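You operate a simulated robot arm through the tools that you are given. There is no shell and no other tool. Be economical: measure what you need, move in short steps, check, and stop when the job is done.

You run a simulated robot arm. Do the job below in one go: nothing can be reset, and whatever is moved stays where it is left.

JOB
Take the blue cone from the top of the blue bench and leave it on the top of the brown plate. Then take the small red cone and leave it on the grey cover. Then take the orange ribbon roll and leave it on the top of the blue-edged board. Then fetch the purple parcel and set it on the beige wooden board. Then take the small grey bin on the top of the blue bench and put it away on the low shelf of the cream bench. Then take the grey corner guard from the top of the grey bench and put it on top of the plain brass block. Then put the brown book on the green cover on the top of the grey bench. Do these in the order given. Set down upright: blue cone, small red cone.

Only the result counts: the job must be done as asked and must still hold three seconds after the hand-in. Knocking over, shifting, dropping, spilling or breaking anything else fails it. Lids that push on must go on centred and level and be pressed home; caps that screw on are set level and turned clockwise until they are tight.

ROBOT AND FRAMES
A 7-joint arm with a fingered hand on a trunk, on a base that drives. Base frame: it is fixed to the floor where the robot stands at the start and does not move with it; the origin is under the middle of the robot, x ahead of it, y to its left, z up; the surface under the hand at the start is at about z = 0.76. Lengths are in m, angles in degrees, forces in N, time in s.
With the tool pointing down near the work surface it reaches from about 0.36 to 0.84 m from the robot's upright axis, wherever it stands. Its first joint turns from -115.0 to 115.0 degrees. Places, roughly: beige wooden board (20x19x2 cm) [1.4, 1.1, 0.8]; blue cone (7x7x12 cm) [0.6, 0, 0.8]; brown book (8x17x2 cm) [2.2, 4.3, 0.8]; corner guard [2.25, 4, 0.75]; green cover (22x16x2 cm) [2.4, 4.1, 0.8]; grey cover (22x16x2 cm) [0.8, 0.7, 0.8]; low shelf of the cream bench [0, -1.1, 0.3]; orange ribbon roll (8x8x4 cm) [0.7, 0.9, 0.8]; plain brass block (5x6x4 cm) [2.4, 3.9, 0.8]; purple parcel [1.5, 1.25, 0.75]; small grey bin (13x10x8 cm) [1.9, 1.6, 0.8]; small red cone (6x6x9 cm) [0.5, 0.2, 0.8]; top of the blue-edged board (29x20 cm) [-2.3, 3.38, 0.82]; top of the brown plate [1.5, 4.7, 0.8]. Payload 5 kg.
The TCP is the grasp point between the finger pads, 0.032 m short of the fingertips. In the tool frame z runs along the fingers and y along their closing line. Largest opening 0.16 m; the body of the gripper starts 0.089 m behind the TCP. The gripper is a hand of 4 fingers: y runs from the thumb to the fingers, the wrist lies at [0, 0, -0.267] in the tool frame.
Orientation is told as [roll, pitch, yaw] about the base's x, y, z axes, in that order, counted from this pose: with the fingers straight down and closing along the base's y, the tool's x points along the base's -x, its y along +y and its z along -z.

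CONTROLS
- The arm moves only by the tool play_rows. Its argument "motion" is a list of rows, each an object of numbers (a shift or turn left out is 0): "dx", "dy", "dz": the shift along the base's x, y, z in m; "wx", "wy", "wz": the turn, a rotation vector about the base's x, y, z in degrees. In form: [{"dx": .., "dy": .., "dz": .., "wx": .., "wy": .., "wz": ..}, ...]. A call has 1 to 12 rows; each row is the pose to reach, as a shift and turn from the pose commanded when the call began. Each row takes 0.2 s and may step no farther than 0.05 m and 8.6 degrees from the row before; otherwise, the whole call is refused. Where a pose cannot be reached the arm comes as near as it can. A force on the tool above 40 N (or 10 N above the force at the start of the call, whichever is more), or a blocked arm, ends the call early, and 0.2 s more pass. In this call time passes only in rows, and 0.2 s behind the last. The reply holds the time, the measured pose of the TCP, the force on the tool along the base axes, the opening and the grip force, in the units named above and with some noise, with the torque about the TCP (base axes, N m) and any sound that the robot's microphone picked up.
- Cameras (640 x 400 px; columns grow to the right, rows downward): "scene" is now at [0.0034, 0.1589, 1.5234]; the picture's right is [-0.24, -0.97, 0.00], its down [-0.81, 0.20, -0.55] and it looks along [0.53, -0.13, -0.84] (base axes); focal length 232 px, centre (320, 200). "wrist" rides on the gripper at [0.08, -0.004, -0.114] in the tool frame; the picture's right is [0.05, 1.00, 0.00], its down [-0.82, 0.04, -0.58] and it looks along [-0.58, 0.03, 0.82] (tool axes); focal length 265 px, centre (320, 200). There is no depth. A picture from a camera that has moved, and an enlarged one, comes with that camera's place and axes in the base frame and with its lens. The place of the scene camera against the robot may be out by one fixed shift of up to 0.025 m in any direction.
- camera(camera): a new picture of that camera. It takes no simulated time.
- raise_lower(by): slides the trunk up (or, below 0, down) by that many m; the arm and the scene camera ride with it, the base frame stays. It gives what a move gives, with no picture.
- roll_base(legs): drives the robot by 1 to 6 legs, each [ahead, turn to the left] in m and degrees, along the robot's own axes; the way and the turn of a leg run together, so that a leg with both is an arc; at most 1.5 m and 180 degrees a leg. The arm and the cameras ride along, it lands a little off, and it stops where it bumps. It gives what a move gives.
- set_fingers(finger1, finger2, finger3, thumb_bend): sets how far each is bent, from 0 (flat) to 1 (curled in); at 0.3 the hand is open as for a grip, at 0.7 the pads meet at the TCP. One left out holds its place. A second passes; each finger stops where it meets its share of the squeeze, and holds until it gets a number again. It is the only way to open and close the hand. It gives what a move gives, with no picture; readings hold the bend of each and the force on the fingers (four entries, about 0 where the hand has none), thumb and palm.
- head_to(pan, tilt): turns the head with the scene camera to pan (to the left, within 155 degrees either way) and tilt (down, from -29 to 69), counted from straight ahead of the robot. It gives what a move gives.
- close_up(camera, box): a new picture of the part [left, top, right, bottom] of that camera's present view, enlarged. It takes no simulated time.
- finish_job(): hands the job in; it is judged then, once.

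Go step by step. Nothing tells you exact positions but the pictures and the camera data: compare them with the known pose of the tool, close in by small moves and look again before you grip or let go. The budget is 207 turns and 180 pictures, counting those below and the enlarged ones. Unless the task says otherwise, let go and move clear before handing in, and close with one line.

The tools are called after "Emit:" as a command line: name --argument value ..., lists and objects as JSON in quotes. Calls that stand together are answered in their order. play_rows: Moves the arm, as the interface text tells. Its arguments: {"type":"object","properties":{"motion":{"type":"array","items":{"type":"object","properties":{"dx":{"type":"number"},"dy":{"type":"number"},"dz":{"type":"number"},"wx":{"type":"number"},"wy":{"type":"number"},"wz":{"type":"number"}}}}},"required":["motion"]} The other tools are called the same way: raise_lower (by) slides the trunk up or down; set_fingers (finger1, finger2, finger3, thumb_bend) moves the fingers one by one; roll_base (legs) drives the base; head_to (pan, tilt) turns the head that bears the scene camera; camera (camera) takes a picture; close_up (camera, box) takes an enlarged picture of a part of a camera's view; finish_job () hands the job in.

At the start:

```text
t: 0.0
tool_pos: [0.4579, 0.2985, 1.0743]
orientation: [0.0, 0.0, 0.0]
contact_force: [0.3, 0.9, 0.4]
torque: [0.05, -0.02, 0.0]
opening: 0.1599
grip_force: 0.0
shape: jaw
bend: [0.3, 0.3, 0.3, 0.3]
finger forces: [0.1, 0.0, 0.0, 0.0, 0.0, 0.0]
trunk travel left (down, up): [-0.65, 0.34]
robot x, y, heading: [-0.0007, -0.0008, 0.0]
head pan, tilt: [-13.8, 56.7]
```

scene: 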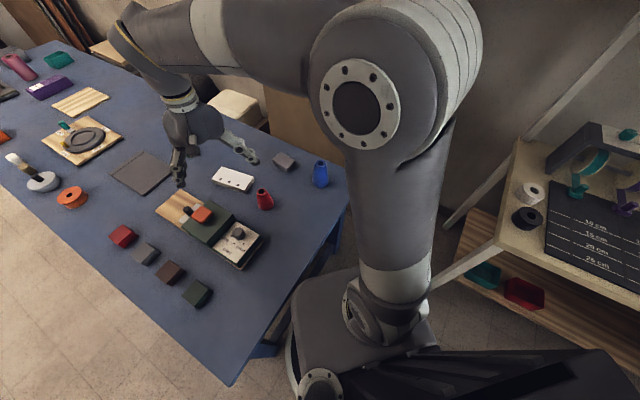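
wrist: 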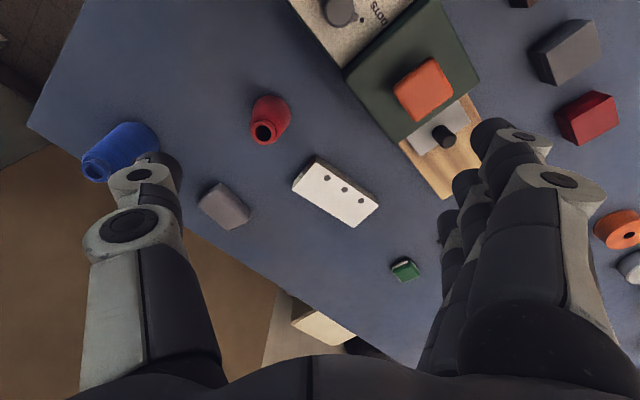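

The blue cone appears at about (0.56, 0.01) and the red cone at about (0.51, 0.24). I'll look around first to learn the layout before moving.

Emit:
head_to --pan 60 --tilt 25

Emit:
camera --camera "scene"

Emit:
head_to --pan 130 --tilt 20

Emit:
camera --camera "scene"

Emit:
head_to --pan -80 --tilt 35

Emit:
camera --camera "scene"

```text
t: 1.5
tool_pos: [0.4589, 0.2986, 1.0751]
orientation: [0.0, -0.1, 0.1]
contact_force: [0.8, -0.5, 0.4]
torque: [0.03, 0.01, 0.01]
opening: 0.1601
grip_force: 0.0
shape: jaw
bend: [0.3, 0.3, 0.3, 0.3]
finger forces: [0.0, 0.1, 0.1, 0.0, 0.0, 0.1]
trunk travel left (down, up): [-0.65, 0.34]
robot x, y, heading: [0.0045, 0.0006, 0.3]
head pan, tilt: [60.0, 25.0]
```

```text
177 pictures are left
camera scene: at [-0.0188, 0.2555, 1.5695], right [0.87, -0.5, 0.0], down [-0.21, -0.37, -0.91], along [0.45, 0.78, -0.42], focal length 232 px, centre (320, 200)
```

scene: 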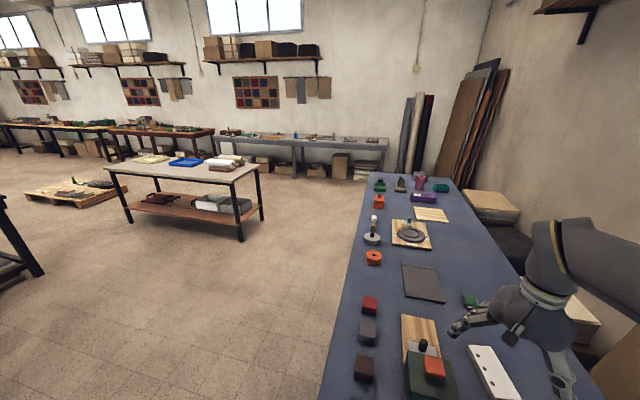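

```text
t: 2.9
tool_pos: [0.4588, 0.2995, 1.0727]
orientation: [0.0, 0.0, 0.1]
contact_force: [-0.1, -0.8, 0.3]
torque: [0.0, 0.01, -0.03]
opening: 0.1597
grip_force: 0.1
shape: jaw
bend: [0.3, 0.3, 0.3, 0.3]
finger forces: [0.0, 0.0, 0.0, 0.0, 0.0, 0.0]
trunk travel left (down, up): [-0.65, 0.34]
robot x, y, heading: [-0.0027, 0.0005, 0.2]
head pan, tilt: [130.0, 20.0]
```

```text
176 pictures are left
camera scene: at [-0.1247, 0.2471, 1.5776], right [0.77, 0.64, 0.0], down [0.22, -0.26, -0.94], along [-0.6, 0.72, -0.34], focal length 232 px, centre (320, 200)
```

scene: 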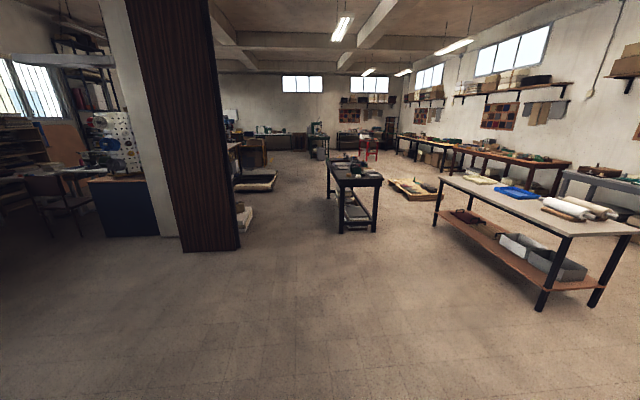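

```text
t: 5.9
tool_pos: [0.4592, 0.2999, 1.0742]
orientation: [0.0, -0.1, 0.0]
contact_force: [-1.1, -0.2, -0.4]
torque: [0.01, -0.01, 0.0]
opening: 0.1596
grip_force: 0.0
shape: jaw
bend: [0.3, 0.3, 0.3, 0.3]
finger forces: [0.0, 0.0, 0.1, 0.0, 0.0, 0.0]
trunk travel left (down, up): [-0.65, 0.34]
robot x, y, heading: [-0.0016, 0.0052, -0.0]
head pan, tilt: [-80.0, 35.0]
```

```text
175 pictures are left
camera scene: at [-0.0496, 0.089, 1.5538], right [-0.98, -0.17, 0.0], down [-0.1, 0.56, -0.82], along [0.14, -0.81, -0.57], focal length 232 px, centre (320, 200)
```

scene: 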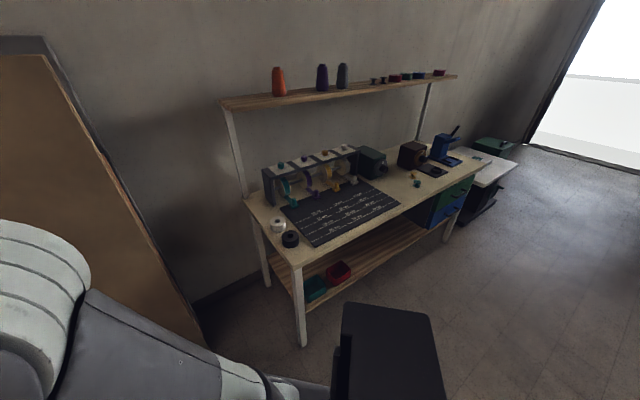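

Layout is clear: the grey bench stands against the far wall, the dark table holds the blue-edged board, and the cream bench is to the right. Moving above the blue cone now.

Emit:
head_to --pan -5 --tilt 58

Emit:
play_rows --motion '[{"dx": 0.015, "dy": -0.041}, {"dx": 0.03, "dy": -0.082}, {"dx": 0.045, "dy": -0.123}, {"dx": 0.06, "dy": -0.164}, {"dx": 0.075, "dy": -0.205}, {"dx": 0.09, "dy": -0.246}, {"dx": 0.106, "dy": -0.287}]'

Emit:
camera --camera "wrist"

Emit:
camera --camera "scene"

```text
t: 7.4
tool_pos: [0.4592, 0.2989, 1.0736]
orientation: [0.0, 0.0, 0.0]
contact_force: [-0.7, 0.3, -0.5]
torque: [0.03, -0.02, 0.02]
opening: 0.1599
grip_force: 0.1
shape: jaw
bend: [0.3, 0.3, 0.3, 0.3]
finger forces: [0.0, 0.0, 0.1, 0.1, 0.1, 0.0]
trunk travel left (down, up): [-0.65, 0.34]
robot x, y, heading: [0.0018, 0.0005, 0.0]
head pan, tilt: [-5.0, 58.0]
```

```text
t: 9.0
tool_pos: [0.5674, 0.0115, 1.0729]
orientation: [0.0, 0.0, 0.1]
contact_force: [0.6, 0.2, 0.2]
torque: [-0.01, 0.0, -0.01]
opening: 0.1599
grip_force: 0.0
shape: jaw
bend: [0.3, 0.3, 0.3, 0.3]
finger forces: [0.0, 0.1, 0.0, 0.1, 0.1, 0.0]
trunk travel left (down, up): [-0.65, 0.34]
robot x, y, heading: [-0.0017, 0.0017, -0.2]
head pan, tilt: [-5.0, 58.0]
```

```text
174 pictures are left
camera wrist: at [0.4853, 0.007, 1.1849], right [-0.05, 1.0, 0.0], down [0.82, 0.04, 0.58], along [0.58, 0.03, -0.82], focal length 265 px, centre (320, 200)
```

wrist: 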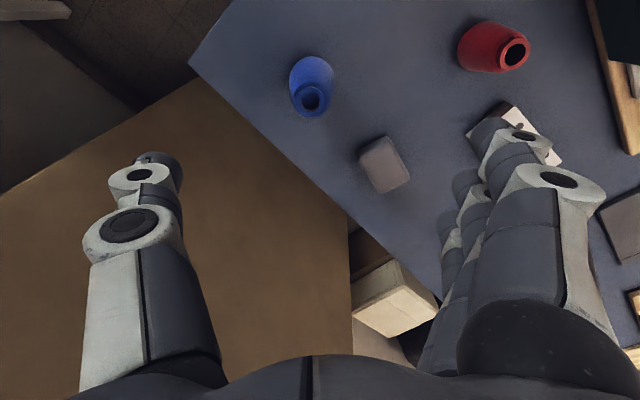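

```text
173 pictures are left
camera scene: at [0.0041, 0.1689, 1.5219], right [-0.09, -1.0, 0.0], down [-0.84, 0.07, -0.53], along [0.53, -0.05, -0.85], focal length 232 px, centre (320, 200)
```

scene: 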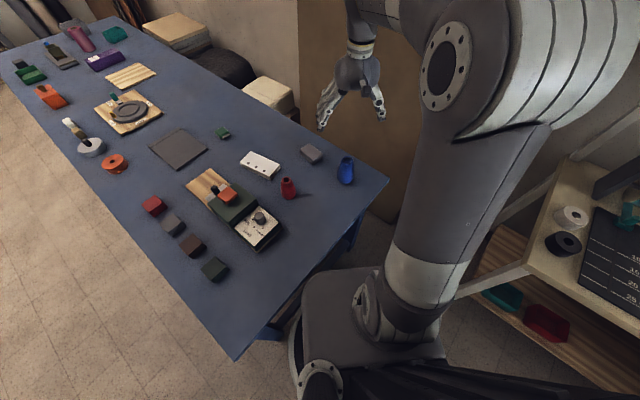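

The cone measures to about (0.561, 0.001), directly under the hand within 1 cm. I'll centre on it and go down to mid height.

Emit:
play_rows --motion '[{"dx": -0.005, "dy": -0.01, "dz": -0.045}, {"dx": -0.005, "dy": -0.01, "dz": -0.09}, {"dx": -0.005, "dy": -0.01, "dz": -0.135}, {"dx": -0.005, "dy": -0.01, "dz": -0.17}]'

Emit:
camera --camera "wrist"

Emit:
close_up --camera "scene" --box '[260, 100, 420, 200]'

```text
t: 10.0
tool_pos: [0.5607, 0.0041, 0.9043]
orientation: [-0.1, 0.1, 0.1]
contact_force: [-0.1, 0.0, -0.3]
torque: [-0.04, 0.02, 0.01]
opening: 0.16
grip_force: 0.0
shape: jaw
bend: [0.3, 0.3, 0.3, 0.3]
finger forces: [0.0, 0.0, 0.1, 0.1, 0.0, 0.0]
trunk travel left (down, up): [-0.65, 0.34]
robot x, y, heading: [-0.0015, 0.0001, -0.2]
head pan, tilt: [-5.0, 58.0]
```

```text
172 pictures are left
camera wrist: at [0.4795, -0.0007, 1.0175], right [-0.05, 1.0, 0.0], down [0.82, 0.04, 0.58], along [0.58, 0.03, -0.82], focal length 265 px, centre (320, 200)
```

wrist: 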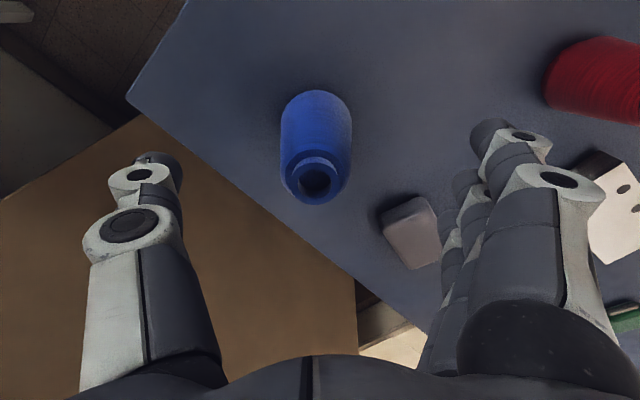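

```text
4.00 times, centred on (340, 150) of scene
camera zoom: at [0.0041, 0.1694, 1.5219], right [-0.09, -1.0, 0.0], down [-0.84, 0.07, -0.53], along [0.53, -0.05, -0.85], focal length 930 px, centre (240, 400)
```

zoom: 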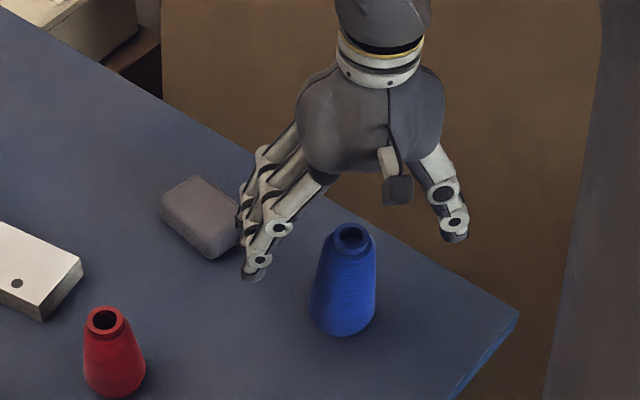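

The hand is aligned over the cone. Lowering to mid height and closing.

Emit:
play_rows --motion '[{"dx": 0.001, "dy": -0.003, "dz": -0.04}, {"dx": 0.001, "dy": -0.003, "dz": -0.082}]'

Emit:
set_fingers --finger1 0.65 --finger2 0.65 --finger3 0.65 --thumb_bend 0.65

Emit:
camera --camera "wrist"

Emit:
close_up --camera "scene" --box '[260, 100, 420, 200]'

```text
t: 10.6
tool_pos: [0.561, -0.0017, 0.8228]
orientation: [0.1, 0.1, 0.0]
contact_force: [0.4, -0.1, -0.1]
torque: [0.02, 0.01, -0.01]
opening: 0.1601
grip_force: 0.0
shape: jaw
bend: [0.3, 0.3, 0.3, 0.3]
finger forces: [0.0, 0.0, 0.1, 0.0, 0.0, 0.0]
trunk travel left (down, up): [-0.65, 0.34]
robot x, y, heading: [-0.0015, -0.0011, -0.2]
head pan, tilt: [-5.0, 58.0]
```

```text
t: 11.6
tool_pos: [0.561, -0.0036, 0.8226]
orientation: [0.1, 0.0, -0.1]
contact_force: [0.1, 0.4, 0.3]
torque: [0.0, -0.01, -0.01]
opening: 0.0509
grip_force: 14.1
shape: fingers
bend: [0.65, 0.56, 0.59, 0.6]
finger forces: [0.0, 6.9, 6.7, 0.0, 14.4, 0.0]
trunk travel left (down, up): [-0.65, 0.34]
robot x, y, heading: [0.0006, 0.0009, -0.1]
head pan, tilt: [-5.0, 58.0]
```

```text
170 pictures are left
camera wrist: at [0.4801, -0.0057, 0.9354], right [-0.05, 1.0, 0.0], down [0.82, 0.04, 0.58], along [0.58, 0.03, -0.82], focal length 265 px, centre (320, 200)
```

wrist: 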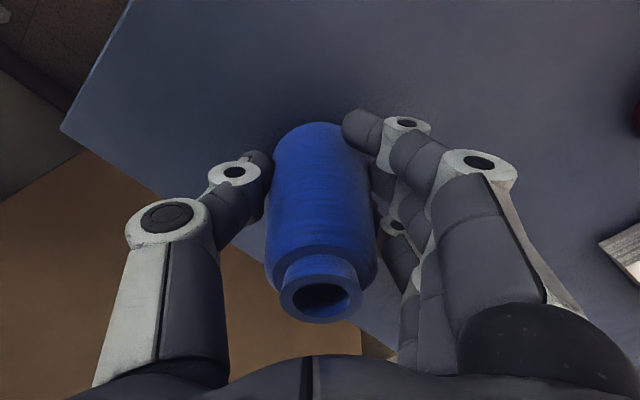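

```text
4.00 times, centred on (340, 150) of scene
camera zoom: at [0.0038, 0.1695, 1.5218], right [-0.09, -1.0, 0.0], down [-0.84, 0.07, -0.53], along [0.53, -0.05, -0.85], focal length 930 px, centre (240, 400)
```

zoom: 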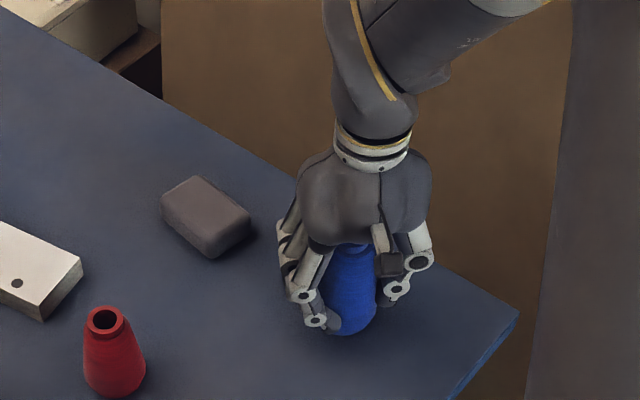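

Fingers 2, 3 and the thumb hold the cone with about 14 N. I'll lift and check that it stays.

Emit:
play_rows --motion '[{"dz": 0.03}, {"dz": 0.07}, {"dz": 0.11}, {"dz": 0.15}, {"dz": 0.2}, {"dz": 0.25}]'

Emit:
camera --camera "wrist"

```text
t: 13.0
tool_pos: [0.562, -0.0022, 1.0744]
orientation: [0.0, 0.0, 0.2]
contact_force: [-0.1, 0.6, -0.6]
torque: [-0.02, 0.02, -0.02]
opening: 0.051
grip_force: 14.4
shape: fingers
bend: [0.65, 0.56, 0.59, 0.6]
finger forces: [0.1, 6.9, 6.9, 0.0, 14.3, 0.1]
trunk travel left (down, up): [-0.65, 0.34]
robot x, y, heading: [0.0002, -0.0005, 0.1]
head pan, tilt: [-5.0, 58.0]
```

```text
168 pictures are left
camera wrist: at [0.4805, -0.0059, 1.1881], right [-0.05, 1.0, 0.0], down [0.82, 0.04, 0.58], along [0.58, 0.03, -0.82], focal length 265 px, centre (320, 200)
```

wrist: 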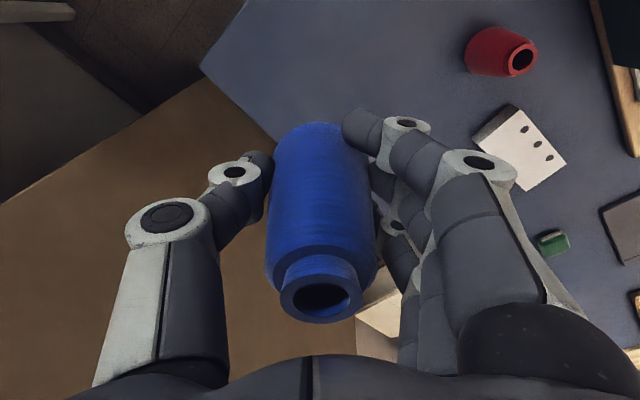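

The cone is held firmly. I'll retract the arm a bit, back off from the bench, and drive to the lane left of the blue bench.

Emit:
play_rows --motion '[{"dx": -0.04, "dz": 0.02}, {"dx": -0.08, "dz": 0.03}, {"dx": -0.12, "dz": 0.04}]'

Emit:
roll_base --legs '[[-0.15, 0], [0, 138]]'

Emit:
head_to --pan 0 --tilt 35

Emit:
camera --camera "scene"

```text
t: 13.8
tool_pos: [0.4423, 0.0005, 1.1115]
orientation: [0.0, 0.0, -0.1]
contact_force: [1.2, 0.1, -0.6]
torque: [0.02, 0.06, -0.01]
opening: 0.0509
grip_force: 14.2
shape: fingers
bend: [0.65, 0.56, 0.59, 0.6]
finger forces: [0.0, 6.8, 6.9, 0.0, 14.1, 0.0]
trunk travel left (down, up): [-0.65, 0.34]
robot x, y, heading: [-0.0005, 0.0011, 0.1]
head pan, tilt: [-5.0, 58.0]
```

```text
t: 20.8
tool_pos: [-0.4762, 0.3014, 1.1118]
orientation: [0.0, 0.0, 137.2]
contact_force: [0.6, -0.2, -0.5]
torque: [0.03, 0.01, -0.05]
opening: 0.0508
grip_force: 13.9
shape: fingers
bend: [0.65, 0.56, 0.59, 0.61]
finger forces: [0.1, 6.4, 7.1, 0.0, 13.8, 0.1]
trunk travel left (down, up): [-0.65, 0.34]
robot x, y, heading: [-0.1532, -0.0036, 137.3]
head pan, tilt: [-5.0, 58.0]
```

```text
t: 21.7
tool_pos: [-0.4764, 0.301, 1.1124]
orientation: [0.1, 0.0, 137.1]
contact_force: [-0.5, -0.2, -0.3]
torque: [-0.03, -0.02, 0.01]
opening: 0.0504
grip_force: 13.8
shape: fingers
bend: [0.65, 0.56, 0.59, 0.61]
finger forces: [0.1, 6.4, 7.1, 0.0, 13.8, 0.0]
trunk travel left (down, up): [-0.65, 0.34]
robot x, y, heading: [-0.1523, -0.0011, 137.1]
head pan, tilt: [0.0, 35.0]
```

```text
167 pictures are left
camera scene: at [-0.2828, -0.0769, 1.5537], right [0.68, 0.73, 0.0], down [0.42, -0.39, -0.82], along [-0.6, 0.56, -0.57], focal length 232 px, centre (320, 200)
```

scene: 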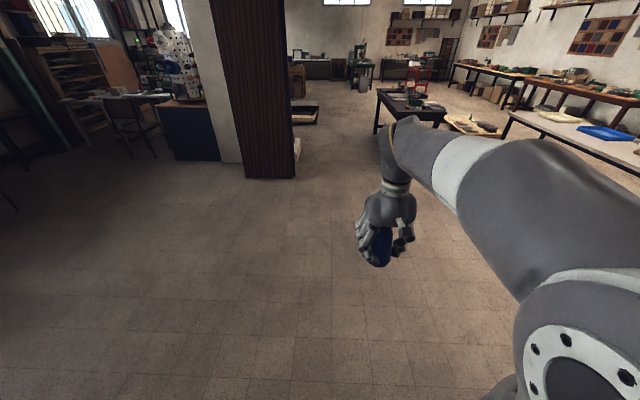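

Clear floor ahead. Driving out to the lane and along the blue bench.

Emit:
roll_base --legs '[[0.79, 0], [0, -89], [1.5, 0], [1.0, 0]]'

Emit:
camera --camera "scene"

```text
t: 41.5
tool_pos: [1.2071, 2.7412, 1.1112]
orientation: [0.0, 0.1, 48.2]
contact_force: [0.8, 0.8, -1.0]
torque: [-0.01, 0.01, 0.02]
opening: 0.0506
grip_force: 13.2
shape: fingers
bend: [0.65, 0.56, 0.59, 0.61]
finger forces: [0.0, 6.1, 7.3, 0.1, 13.5, 0.0]
trunk travel left (down, up): [-0.65, 0.34]
robot x, y, heading: [0.9135, 2.4103, 48.3]
head pan, tilt: [0.0, 35.0]
```

```text
166 pictures are left
camera scene: at [0.8085, 2.5549, 1.5537], right [0.75, -0.67, 0.0], down [-0.38, -0.43, -0.82], along [0.55, 0.61, -0.57], focal length 232 px, centre (320, 200)
```

scene: 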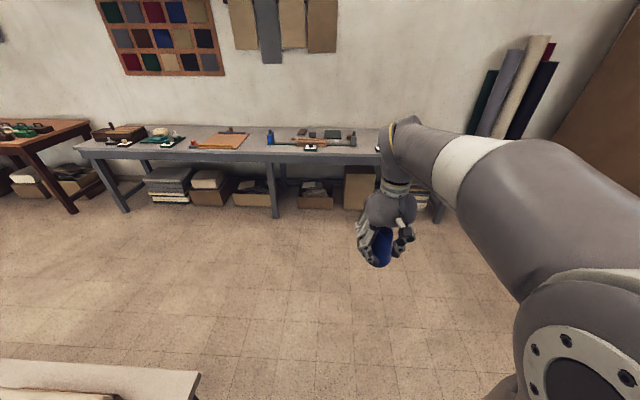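

The brown plate is the flat item at about (1.51, 4.74). Driving round the corner to stand in front of it.

Emit:
roll_base --legs '[[1.15, 0], [0, 90], [1.11, 0], [0, -90]]'

Emit:
head_to --pan 0 --tilt 45

Emit:
camera --camera "scene"

```text
t: 60.2
tool_pos: [1.16, 4.3356, 1.1107]
orientation: [0.0, 0.0, 47.3]
contact_force: [0.4, -0.3, -0.7]
torque: [-0.01, 0.05, 0.0]
opening: 0.0504
grip_force: 13.1
shape: fingers
bend: [0.65, 0.56, 0.59, 0.61]
finger forces: [0.0, 6.1, 7.0, 0.0, 13.1, 0.0]
trunk travel left (down, up): [-0.65, 0.34]
robot x, y, heading: [0.8584, 4.0095, 47.4]
head pan, tilt: [0.0, 35.0]
```

```text
t: 60.9
tool_pos: [1.1591, 4.3352, 1.1105]
orientation: [0.1, 0.0, 47.3]
contact_force: [0.1, -0.1, -0.1]
torque: [-0.03, 0.01, 0.01]
opening: 0.0503
grip_force: 13.2
shape: fingers
bend: [0.65, 0.56, 0.59, 0.61]
finger forces: [0.1, 6.0, 7.0, 0.0, 13.2, 0.0]
trunk travel left (down, up): [-0.65, 0.34]
robot x, y, heading: [0.8585, 4.0068, 47.5]
head pan, tilt: [0.0, 45.0]
```

```text
165 pictures are left
camera scene: at [0.7532, 4.1515, 1.539], right [0.73, -0.68, 0.0], down [-0.48, -0.52, -0.71], along [0.48, 0.52, -0.71], focal length 232 px, centre (320, 200)
```

scene: 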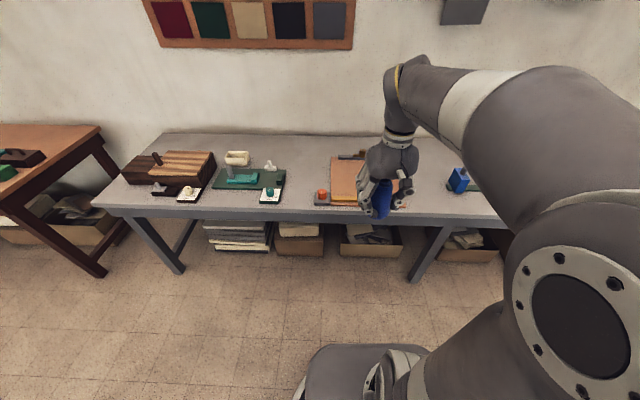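

The plate is just ahead behind the hand. Rolling 0.25 m closer and then checking with both cameras.

Emit:
roll_base --legs '[[0.25, 0]]'

Emit:
camera --camera "scene"

Emit:
camera --camera "wrist"

```text
t: 62.7
tool_pos: [1.3278, 4.5172, 1.1092]
orientation: [-0.1, 0.1, 47.1]
contact_force: [0.9, 0.7, -1.1]
torque: [-0.04, 0.03, 0.0]
opening: 0.0506
grip_force: 12.8
shape: fingers
bend: [0.65, 0.56, 0.59, 0.61]
finger forces: [0.1, 5.9, 7.0, 0.1, 13.1, 0.0]
trunk travel left (down, up): [-0.65, 0.34]
robot x, y, heading: [1.0279, 4.1868, 47.4]
head pan, tilt: [0.0, 45.0]
```

```text
164 pictures are left
camera scene: at [0.9218, 4.3338, 1.5389], right [0.73, -0.68, 0.0], down [-0.48, -0.52, -0.71], along [0.48, 0.52, -0.71], focal length 232 px, centre (320, 200)
```

scene: 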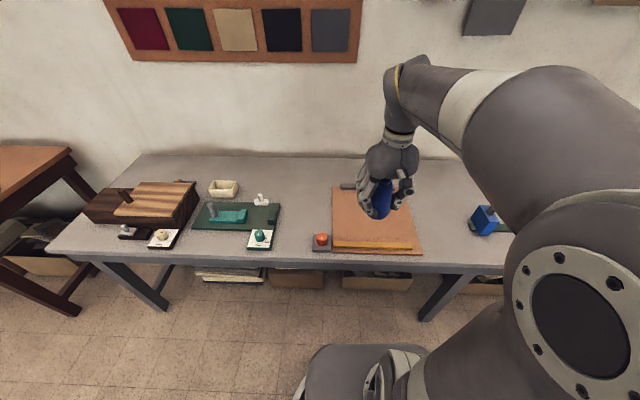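

```text
163 pictures are left
camera wrist: at [1.2759, 4.4558, 1.2237], right [-0.77, 0.64, 0.0], down [0.52, 0.63, 0.58], along [0.37, 0.44, -0.82], focal length 265 px, centre (320, 200)
```

wrist: 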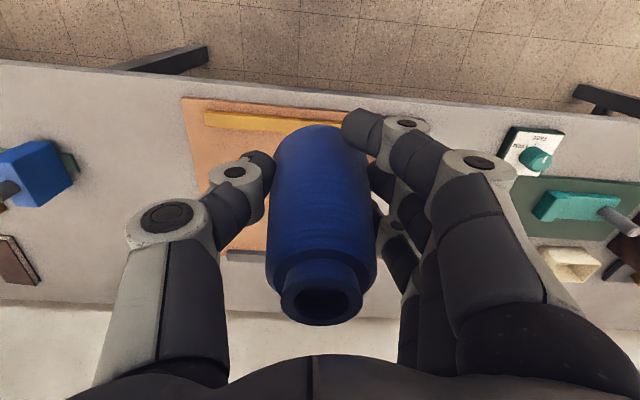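

Plate centre is around (1.54, 4.67), with a ruler along its front and a bar at its back. I'll move above the centre and look.

Emit:
play_rows --motion '[{"dx": 0.036, "dy": 0.025}, {"dx": 0.072, "dy": 0.049}, {"dx": 0.108, "dy": 0.074}, {"dx": 0.145, "dy": 0.099}, {"dx": 0.181, "dy": 0.123}, {"dx": 0.215, "dy": 0.148}, {"dx": 0.215, "dy": 0.148, "dz": -0.045}, {"dx": 0.215, "dy": 0.148, "dz": -0.09}, {"dx": 0.215, "dy": 0.148, "dz": -0.135}, {"dx": 0.215, "dy": 0.148, "dz": -0.18}]'

Emit:
close_up --camera "scene" --box '[280, 120, 480, 270]'

Emit:
camera --camera "wrist"

```text
t: 64.9
tool_pos: [1.5423, 4.6649, 0.9313]
orientation: [0.1, 0.1, 47.1]
contact_force: [0.5, 0.3, -0.2]
torque: [-0.01, 0.02, -0.02]
opening: 0.0505
grip_force: 13.0
shape: fingers
bend: [0.65, 0.56, 0.59, 0.61]
finger forces: [0.1, 5.9, 7.1, 0.0, 12.9, 0.0]
trunk travel left (down, up): [-0.65, 0.34]
robot x, y, heading: [1.025, 4.194, 47.3]
head pan, tilt: [0.0, 45.0]
```

```text
2.67 times, centred on (380, 195) of scene
camera zoom: at [0.9218, 4.3336, 1.539], right [0.73, -0.68, 0.0], down [-0.48, -0.52, -0.71], along [0.48, 0.52, -0.71], focal length 620 px, centre (160, 213)
```

zoom: 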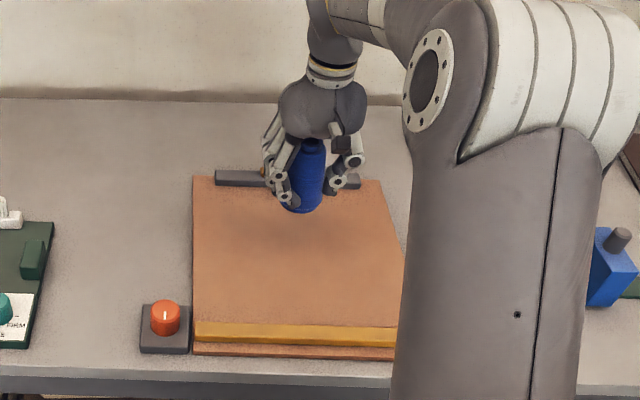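

```text
161 pictures are left
camera wrist: at [1.4906, 4.6038, 1.043], right [-0.77, 0.64, 0.0], down [0.52, 0.63, 0.58], along [0.37, 0.44, -0.82], focal length 265 px, centre (320, 200)
```

wrist: 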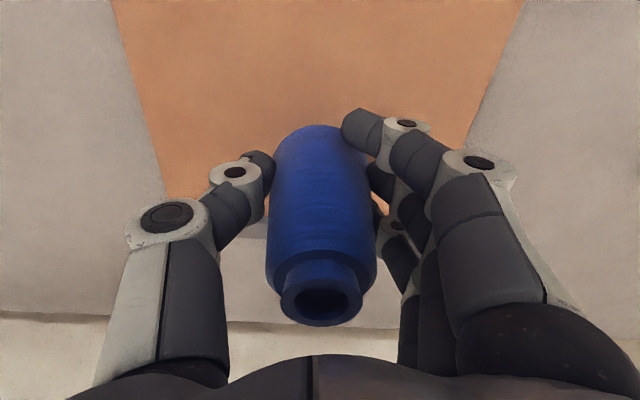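

The cone is above the plate's middle, clear of ruler and bar. Lowering in short steps to feel for contact.

Emit:
play_rows --motion '[{"dz": -0.04}, {"dz": -0.07}]'

Emit:
play_rows --motion '[{"dz": -0.006}]'

Emit:
close_up --camera "scene" --box '[320, 140, 440, 230]'

```text
t: 65.5
tool_pos: [1.5424, 4.6657, 0.8613]
orientation: [0.0, 0.0, 47.1]
contact_force: [-0.3, -0.2, -0.4]
torque: [-0.01, 0.01, -0.01]
opening: 0.0504
grip_force: 13.0
shape: fingers
bend: [0.65, 0.56, 0.59, 0.61]
finger forces: [0.0, 6.0, 7.2, 0.1, 12.9, 0.1]
trunk travel left (down, up): [-0.65, 0.34]
robot x, y, heading: [1.0251, 4.1898, 47.3]
head pan, tilt: [0.0, 45.0]
```

```text
t: 65.9
tool_pos: [1.5425, 4.6642, 0.8559]
orientation: [-0.1, 0.0, 47.1]
contact_force: [0.3, 0.8, -1.6]
torque: [0.01, -0.03, -0.01]
opening: 0.0505
grip_force: 14.0
shape: fingers
bend: [0.65, 0.56, 0.59, 0.61]
finger forces: [0.1, 6.0, 7.2, 0.0, 13.0, 0.0]
trunk travel left (down, up): [-0.65, 0.34]
robot x, y, heading: [1.0264, 4.1955, 47.1]
head pan, tilt: [0.0, 45.0]
```

```text
4.44 times, centred on (380, 185) of scene
camera zoom: at [0.9215, 4.3333, 1.5389], right [0.73, -0.68, 0.0], down [-0.48, -0.52, -0.71], along [0.48, 0.52, -0.71], focal length 1033 px, centre (53, 267)
```

zoom: 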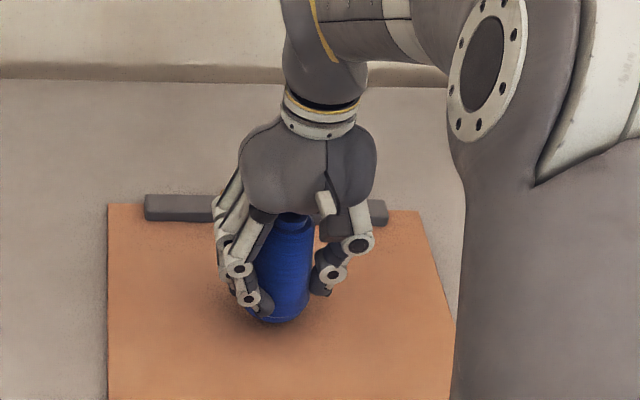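

Not clearly touching yet. Continuing down in small steps.

Emit:
play_rows --motion '[{"dz": -0.005}]'

Emit:
play_rows --motion '[{"dz": -0.004}]'

Emit:
camera --camera "wrist"

```text
t: 66.3
tool_pos: [1.5425, 4.6652, 0.8502]
orientation: [0.0, -0.1, 47.1]
contact_force: [-0.2, -0.4, -1.4]
torque: [0.02, -0.02, -0.02]
opening: 0.0505
grip_force: 13.7
shape: fingers
bend: [0.65, 0.56, 0.59, 0.61]
finger forces: [0.0, 6.0, 7.2, 0.0, 13.0, 0.1]
trunk travel left (down, up): [-0.65, 0.34]
robot x, y, heading: [1.0233, 4.1926, 47.4]
head pan, tilt: [0.0, 45.0]
```

```text
t: 66.7
tool_pos: [1.5429, 4.6635, 0.8457]
orientation: [0.0, 0.0, 47.0]
contact_force: [-0.9, 0.7, -1.1]
torque: [-0.02, 0.0, 0.02]
opening: 0.0506
grip_force: 12.9
shape: fingers
bend: [0.65, 0.56, 0.59, 0.61]
finger forces: [0.0, 5.9, 7.2, 0.0, 13.1, 0.0]
trunk travel left (down, up): [-0.65, 0.34]
robot x, y, heading: [1.0243, 4.1868, 46.9]
head pan, tilt: [0.0, 45.0]
```

```text
159 pictures are left
camera wrist: at [1.4904, 4.603, 0.9591], right [-0.77, 0.64, 0.0], down [0.52, 0.63, 0.58], along [0.37, 0.44, -0.82], focal length 265 px, centre (320, 200)
```

wrist: 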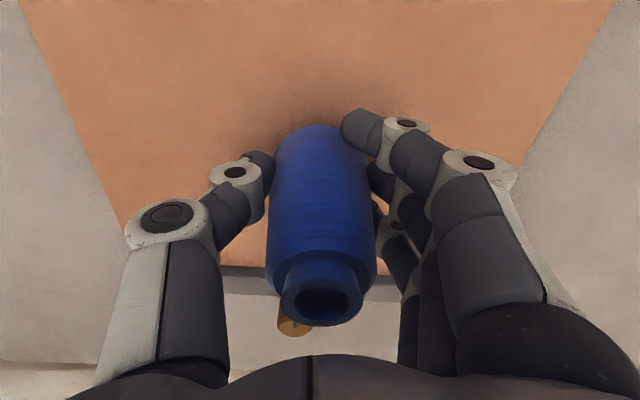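

Still free. Stepping on.

Emit:
play_rows --motion '[{"dz": -0.004}]'

Emit:
play_rows --motion '[{"dz": -0.004}]'

Emit:
play_rows --motion '[{"dz": -0.004}]'

```text
t: 67.1
tool_pos: [1.5423, 4.6644, 0.8422]
orientation: [0.0, 0.0, 47.1]
contact_force: [-0.7, 0.8, -0.9]
torque: [0.0, 0.01, 0.0]
opening: 0.0506
grip_force: 13.1
shape: fingers
bend: [0.65, 0.56, 0.59, 0.61]
finger forces: [0.0, 6.0, 7.2, 0.1, 13.1, 0.0]
trunk travel left (down, up): [-0.65, 0.34]
robot x, y, heading: [1.0247, 4.1955, 47.7]
head pan, tilt: [0.0, 45.0]
```

```text
t: 67.5
tool_pos: [1.5428, 4.6655, 0.8379]
orientation: [0.0, 0.0, 47.1]
contact_force: [-0.3, -1.0, -1.0]
torque: [0.0, -0.02, 0.02]
opening: 0.0505
grip_force: 12.7
shape: fingers
bend: [0.65, 0.56, 0.59, 0.61]
finger forces: [0.0, 6.0, 7.2, 0.1, 12.9, 0.0]
trunk travel left (down, up): [-0.65, 0.34]
robot x, y, heading: [1.0251, 4.1891, 47.1]
head pan, tilt: [0.0, 45.0]
```

```text
t: 67.9
tool_pos: [1.5431, 4.6641, 0.8341]
orientation: [0.1, -0.1, 47.0]
contact_force: [-0.2, -1.1, -0.7]
torque: [-0.01, 0.02, 0.0]
opening: 0.0506
grip_force: 12.8
shape: fingers
bend: [0.65, 0.56, 0.59, 0.61]
finger forces: [0.0, 6.0, 7.2, 0.1, 13.0, 0.0]
trunk travel left (down, up): [-0.65, 0.34]
robot x, y, heading: [1.0245, 4.1918, 47.2]
head pan, tilt: [0.0, 45.0]
```

Emit:
close_up --camera "scene" --box '[340, 160, 420, 210]'

Emit:
play_rows --motion '[{"dz": -0.004}]'

Emit:
play_rows --motion '[{"dz": -0.004}]'

Emit:
close_up --camera "scene" --box '[340, 160, 420, 210]'

```text
8.00 times, centred on (380, 185) of scene
camera zoom: at [0.9215, 4.3333, 1.5389], right [0.73, -0.68, 0.0], down [-0.48, -0.52, -0.71], along [0.48, 0.52, -0.71], focal length 1860 px, centre (-160, 320)
```

zoom: 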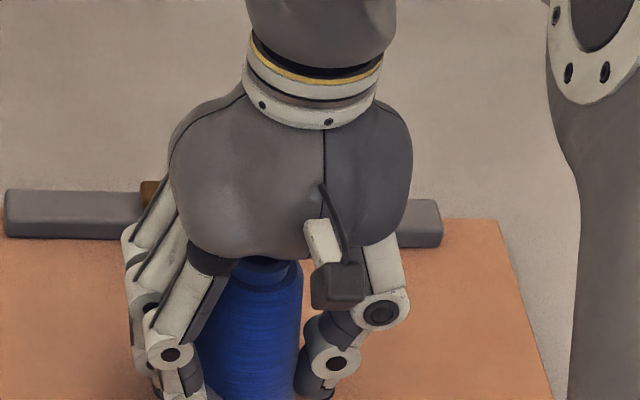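

```text
t: 68.3
tool_pos: [1.5429, 4.6648, 0.8314]
orientation: [0.0, -0.2, 47.0]
contact_force: [-2.7, -0.7, 13.3]
torque: [0.07, 0.01, 0.03]
opening: 0.0504
grip_force: 16.0
shape: fingers
bend: [0.65, 0.57, 0.59, 0.61]
finger forces: [0.0, 7.8, 8.6, 0.0, 16.1, 0.0]
trunk travel left (down, up): [-0.65, 0.34]
robot x, y, heading: [1.0262, 4.1933, 47.2]
head pan, tilt: [0.0, 45.0]
```

```text
t: 68.7
tool_pos: [1.5427, 4.6651, 0.8308]
orientation: [0.0, -0.4, 47.0]
contact_force: [-1.7, -1.0, 29.9]
torque: [0.23, -0.1, 0.01]
opening: 0.0506
grip_force: 19.8
shape: fingers
bend: [0.65, 0.57, 0.6, 0.62]
finger forces: [0.0, 9.6, 11.2, 0.0, 19.2, 0.0]
trunk travel left (down, up): [-0.65, 0.34]
robot x, y, heading: [1.0252, 4.1926, 47.2]
head pan, tilt: [0.0, 45.0]
```

```text
8.00 times, centred on (380, 185) of scene
camera zoom: at [0.9191, 4.3312, 1.5394], right [0.73, -0.68, 0.0], down [-0.48, -0.52, -0.71], along [0.48, 0.52, -0.71], focal length 1860 px, centre (-160, 320)
```

zoom: 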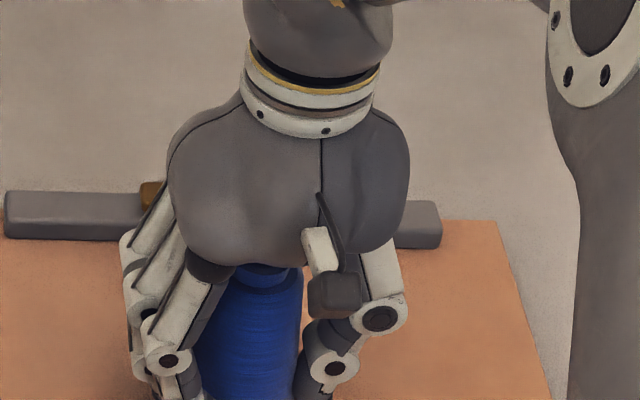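

Contact at TCP z ≈ 0.832. I'll ease off the press, then open the hand and rise.

Emit:
play_rows --motion '[{"dz": 0.005}]'

Emit:
set_fingers --finger1 0.3 --finger2 0.3 --finger3 0.3 --thumb_bend 0.3

Emit:
play_rows --motion '[{"dz": 0.04}, {"dz": 0.08}, {"dz": 0.12}, {"dz": 0.16}, {"dz": 0.2}, {"dz": 0.25}, {"dz": 0.28}]'

Emit:
camera --camera "wrist"

Emit:
camera --camera "scene"

```text
t: 69.1
tool_pos: [1.5425, 4.6648, 0.8308]
orientation: [0.0, 0.0, 47.2]
contact_force: [1.5, 2.5, 12.0]
torque: [0.22, -0.11, -0.01]
opening: 0.0509
grip_force: 17.5
shape: fingers
bend: [0.65, 0.57, 0.6, 0.62]
finger forces: [0.0, 7.9, 11.1, 0.0, 15.6, 0.1]
trunk travel left (down, up): [-0.65, 0.34]
robot x, y, heading: [1.024, 4.1911, 47.3]
head pan, tilt: [0.0, 45.0]
```

```text
t: 70.1
tool_pos: [1.5422, 4.6649, 0.8305]
orientation: [0.1, 0.1, 47.1]
contact_force: [-0.1, 0.0, 0.0]
torque: [0.02, 0.02, -0.01]
opening: 0.1699
grip_force: 0.1
shape: fingers
bend: [0.3, 0.3, 0.3, 0.3]
finger forces: [0.0, 0.0, 0.1, 0.1, 0.1, 0.0]
trunk travel left (down, up): [-0.65, 0.34]
robot x, y, heading: [1.0292, 4.1951, 47.4]
head pan, tilt: [0.0, 45.0]
```

```text
t: 71.7
tool_pos: [1.5433, 4.6649, 1.1117]
orientation: [0.0, 0.0, 47.0]
contact_force: [-0.4, -0.6, 0.4]
torque: [0.06, 0.03, 0.02]
opening: 0.1702
grip_force: 0.1
shape: fingers
bend: [0.3, 0.3, 0.3, 0.3]
finger forces: [0.1, 0.0, 0.0, 0.0, 0.0, 0.1]
trunk travel left (down, up): [-0.65, 0.34]
robot x, y, heading: [1.0246, 4.1945, 47.1]
head pan, tilt: [0.0, 45.0]
```

```text
156 pictures are left
camera wrist: at [1.4908, 4.603, 1.2247], right [-0.77, 0.64, 0.0], down [0.52, 0.63, 0.58], along [0.37, 0.44, -0.82], focal length 265 px, centre (320, 200)
```

wrist: 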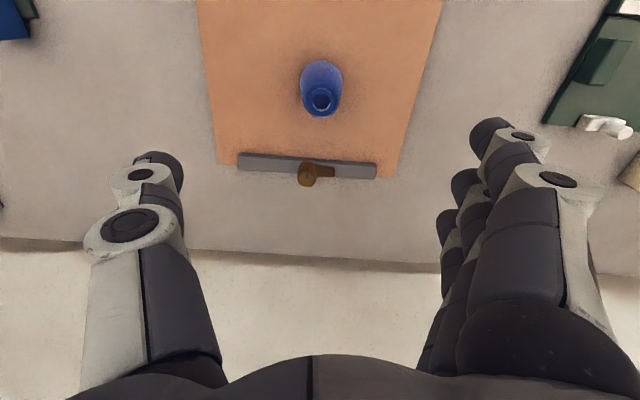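

```text
155 pictures are left
camera scene: at [0.9212, 4.3332, 1.5389], right [0.73, -0.68, 0.0], down [-0.48, -0.52, -0.71], along [0.48, 0.52, -0.71], focal length 232 px, centre (320, 200)
```

scene: 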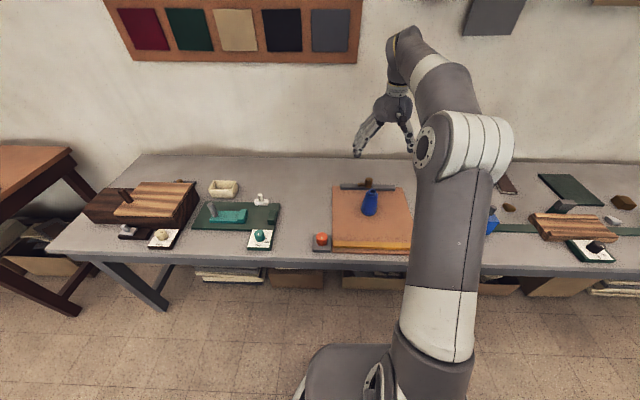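

The cone stands upright on the plate. Next the red cone: I'll retract the arm and drive back to the lane beside the blue bench.

Emit:
play_rows --motion '[{"dx": -0.035, "dy": -0.025}, {"dx": -0.07, "dy": -0.05}, {"dx": -0.105, "dy": -0.075}, {"dx": -0.14, "dy": -0.1}, {"dx": -0.175, "dy": -0.12}, {"dx": -0.21, "dy": -0.145}]'

Emit:
roll_base --legs '[[-0.25, 0], [0, -90], [1.4, 0], [0, -90], [1.2, 0]]'

Emit:
head_to --pan 40 --tilt 45

Emit:
camera --camera "scene"

```text
t: 73.1
tool_pos: [1.3302, 4.5172, 1.113]
orientation: [0.0, 0.0, 47.2]
contact_force: [0.4, 0.6, 0.4]
torque: [0.03, -0.02, -0.02]
opening: 0.1701
grip_force: 0.0
shape: fingers
bend: [0.3, 0.3, 0.3, 0.3]
finger forces: [0.0, 0.1, 0.1, 0.0, 0.1, 0.0]
trunk travel left (down, up): [-0.65, 0.34]
robot x, y, heading: [1.0276, 4.192, 47.3]
head pan, tilt: [0.0, 45.0]
```

```text
t: 94.7
tool_pos: [0.7982, 1.8713, 1.1122]
orientation: [0.0, 0.0, -131.9]
contact_force: [1.0, -0.4, 0.1]
torque: [-0.03, 0.04, 0.03]
opening: 0.1699
grip_force: 0.1
shape: fingers
bend: [0.3, 0.3, 0.3, 0.3]
finger forces: [0.0, 0.0, 0.1, 0.1, 0.0, 0.0]
trunk travel left (down, up): [-0.65, 0.34]
robot x, y, heading: [1.0939, 2.2024, -131.8]
head pan, tilt: [0.0, 45.0]
```

```text
t: 95.8
tool_pos: [0.7977, 1.8723, 1.1123]
orientation: [0.0, -0.1, -131.9]
contact_force: [0.8, -0.3, 0.0]
torque: [-0.02, 0.02, -0.03]
opening: 0.17
grip_force: 0.1
shape: fingers
bend: [0.3, 0.3, 0.3, 0.3]
finger forces: [0.0, 0.0, 0.0, 0.0, 0.1, 0.1]
trunk travel left (down, up): [-0.65, 0.34]
robot x, y, heading: [1.0955, 2.204, -131.8]
head pan, tilt: [40.0, 45.0]
```

```text
154 pictures are left
camera scene: at [1.2448, 2.0818, 1.5389], right [-1.0, 0.03, 0.0], down [0.02, 0.71, -0.71], along [-0.02, -0.71, -0.71], focal length 232 px, centre (320, 200)
```

scene: 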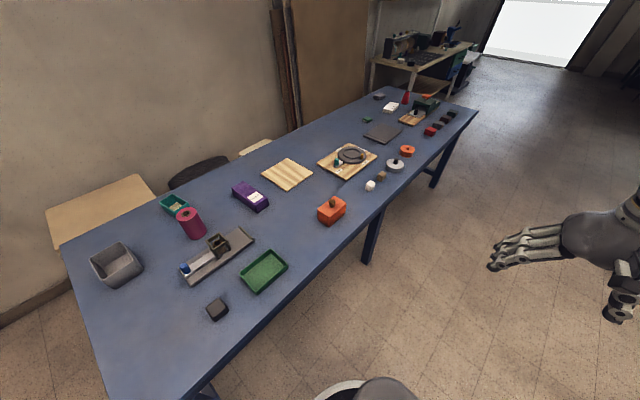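

Very clear view: bin, parcel, boards, grey sheet, roll and red cone are all located. Driving along the bench's left side to a spot in reach of the red cone, the grey cover and the roll.

Emit:
roll_base --legs '[[0, 4.5], [1.3, 0]]'

Emit:
head_to --pan 85 --tilt 50

Emit:
camera --camera "scene"

```text
t: 102.9
tool_pos: [0.0178, 0.8175, 1.113]
orientation: [0.1, 0.0, -128.3]
contact_force: [0.3, -0.4, 0.9]
torque: [0.0, 0.01, -0.02]
opening: 0.17
grip_force: 0.0
shape: fingers
bend: [0.3, 0.3, 0.3, 0.3]
finger forces: [0.0, 0.0, 0.0, 0.0, 0.1, 0.0]
trunk travel left (down, up): [-0.65, 0.34]
robot x, y, heading: [0.2924, 1.1672, -128.2]
head pan, tilt: [40.0, 45.0]
```

```text
t: 104.0
tool_pos: [0.0175, 0.818, 1.1131]
orientation: [0.0, 0.0, -128.1]
contact_force: [0.5, -0.5, -0.7]
torque: [-0.02, -0.02, 0.0]
opening: 0.1703
grip_force: 0.0
shape: fingers
bend: [0.3, 0.3, 0.3, 0.3]
finger forces: [0.1, 0.1, 0.0, 0.1, 0.0, 0.0]
trunk travel left (down, up): [-0.65, 0.34]
robot x, y, heading: [0.2939, 1.1638, -128.4]
head pan, tilt: [85.0, 50.0]
```

```text
153 pictures are left
camera scene: at [0.5052, 1.0852, 1.532], right [-0.68, -0.73, 0.0], down [-0.56, 0.52, -0.64], along [0.47, -0.44, -0.77], focal length 232 px, centre (320, 200)
```

scene: 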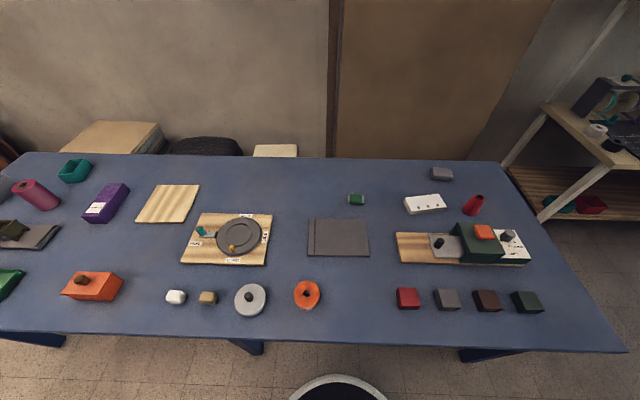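

Everything on the bench is well resolved: red cone (0.506, 0.235), grey cover centre (0.785, 0.731), roll (0.708, 0.95). Rolling 0.3 m further.

Emit:
roll_base --legs '[[0.31, 2], [0, -6]]'

Emit:
set_fingers --finger1 0.45 --finger2 0.45 --finger3 0.45 --thumb_bend 0.45

Emit:
camera --camera "scene"

```text
t: 106.6
tool_pos: [-0.1955, 0.5859, 1.1121]
orientation: [0.1, 0.0, -131.9]
contact_force: [-0.1, -0.2, -0.3]
torque: [0.03, 0.0, -0.01]
opening: 0.1701
grip_force: 0.1
shape: fingers
bend: [0.3, 0.3, 0.3, 0.3]
finger forces: [0.2, 0.0, 0.0, 0.0, 0.0, 0.0]
trunk travel left (down, up): [-0.65, 0.34]
robot x, y, heading: [0.1049, 0.9152, -131.6]
head pan, tilt: [85.0, 50.0]
```

```text
t: 107.6
tool_pos: [-0.1931, 0.5844, 1.113]
orientation: [0.0, 0.0, -132.0]
contact_force: [0.8, -0.3, 0.4]
torque: [-0.03, -0.01, 0.0]
opening: 0.1123
grip_force: 0.1
shape: fingers
bend: [0.45, 0.45, 0.45, 0.45]
finger forces: [0.0, 0.1, 0.0, 0.0, 0.0, 0.0]
trunk travel left (down, up): [-0.65, 0.34]
robot x, y, heading: [0.1084, 0.9192, -132.1]
head pan, tilt: [85.0, 50.0]
```

```text
152 pictures are left
camera scene: at [0.3078, 0.8191, 1.532], right [-0.73, -0.68, 0.0], down [-0.52, 0.56, -0.64], along [0.44, -0.47, -0.77], focal length 232 px, centre (320, 200)
```

scene: 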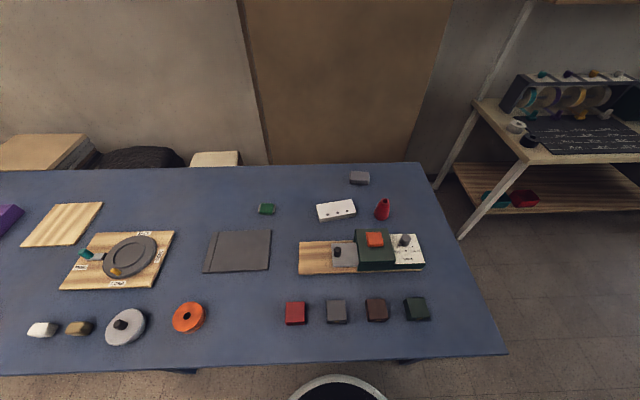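

Swinging the arm round over the bench with the fingers' closing line turned along the bench.

Emit:
play_rows --motion '[{"dx": 0.0366, "dy": -0.0297, "wz": 7.3}, {"dx": 0.0761, "dy": -0.0553, "wz": 14.6}, {"dx": 0.1181, "dy": -0.0767, "wz": 21.9}, {"dx": 0.162, "dy": -0.0936, "wz": 29.2}, {"dx": 0.2075, "dy": -0.1058, "wz": 36.5}, {"dx": 0.2541, "dy": -0.1131, "wz": 43.8}, {"dx": 0.3011, "dy": -0.1156, "wz": 51.1}, {"dx": 0.3481, "dy": -0.1131, "wz": 58.4}, {"dx": 0.3947, "dy": -0.1058, "wz": 65.7}, {"dx": 0.4402, "dy": -0.0936, "wz": 73}, {"dx": 0.4841, "dy": -0.0767, "wz": 80.3}, {"dx": 0.5261, "dy": -0.0553, "wz": 87.6}]'

Emit:
play_rows --motion '[{"dx": 0.025, "dy": -0.043}, {"dx": 0.05, "dy": -0.086}, {"dx": 0.075, "dy": -0.129}, {"dx": 0.1, "dy": -0.172}, {"dx": 0.125, "dy": -0.215}, {"dx": 0.15, "dy": -0.258}, {"dx": 0.172, "dy": -0.297}]'

Emit:
camera --camera "wrist"

Emit:
camera --camera "scene"

```text
t: 110.2
tool_pos: [0.33, 0.5307, 1.1131]
orientation: [0.1, 0.0, -44.4]
contact_force: [0.9, -0.5, -0.2]
torque: [-0.02, 0.06, -0.04]
opening: 0.1118
grip_force: 0.0
shape: fingers
bend: [0.45, 0.45, 0.45, 0.45]
finger forces: [0.1, 0.0, 0.0, 0.0, 0.0, 0.0]
trunk travel left (down, up): [-0.65, 0.34]
robot x, y, heading: [0.1018, 0.9206, -132.0]
head pan, tilt: [85.0, 50.0]
```

```text
t: 111.8
tool_pos: [0.4674, 0.2971, 1.1162]
orientation: [-0.1, -0.4, -44.5]
contact_force: [-1.3, 0.5, 1.3]
torque: [-0.1, -0.09, 0.03]
opening: 0.1113
grip_force: 0.0
shape: fingers
bend: [0.45, 0.45, 0.45, 0.45]
finger forces: [0.0, 0.0, 0.1, 0.0, 0.0, 0.0]
out of reach, approached as far as the arm can: row 6, 7
trunk travel left (down, up): [-0.65, 0.34]
robot x, y, heading: [0.1025, 0.9115, -131.9]
head pan, tilt: [85.0, 50.0]
```

```text
151 pictures are left
camera wrist: at [0.4058, 0.3516, 1.2286], right [0.66, 0.75, 0.0], down [0.61, -0.54, 0.58], along [0.44, -0.39, -0.81], focal length 265 px, centre (320, 200)
```

wrist: 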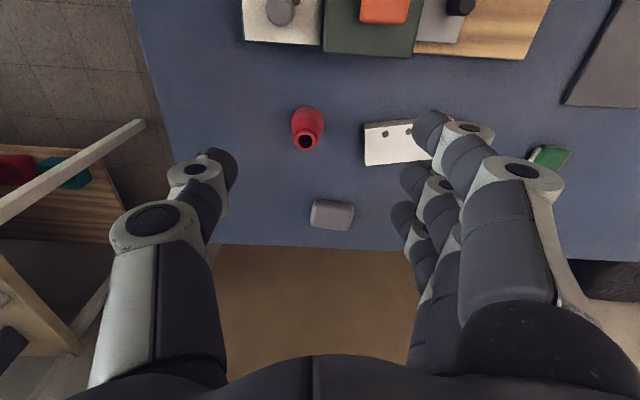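

```text
150 pictures are left
camera scene: at [0.3053, 0.8228, 1.5328], right [-0.73, -0.68, 0.0], down [-0.52, 0.56, -0.64], along [0.44, -0.47, -0.76], focal length 232 px, centre (320, 200)
```

scene: 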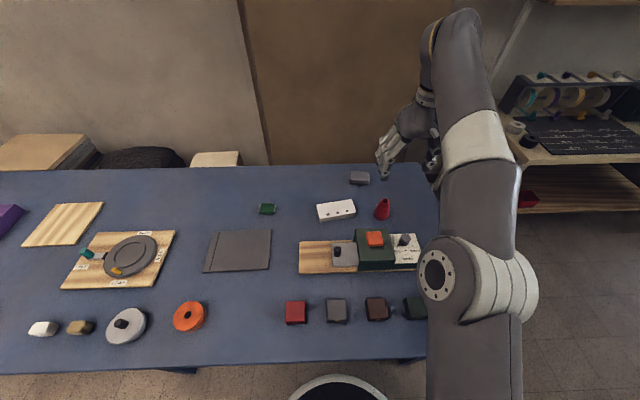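

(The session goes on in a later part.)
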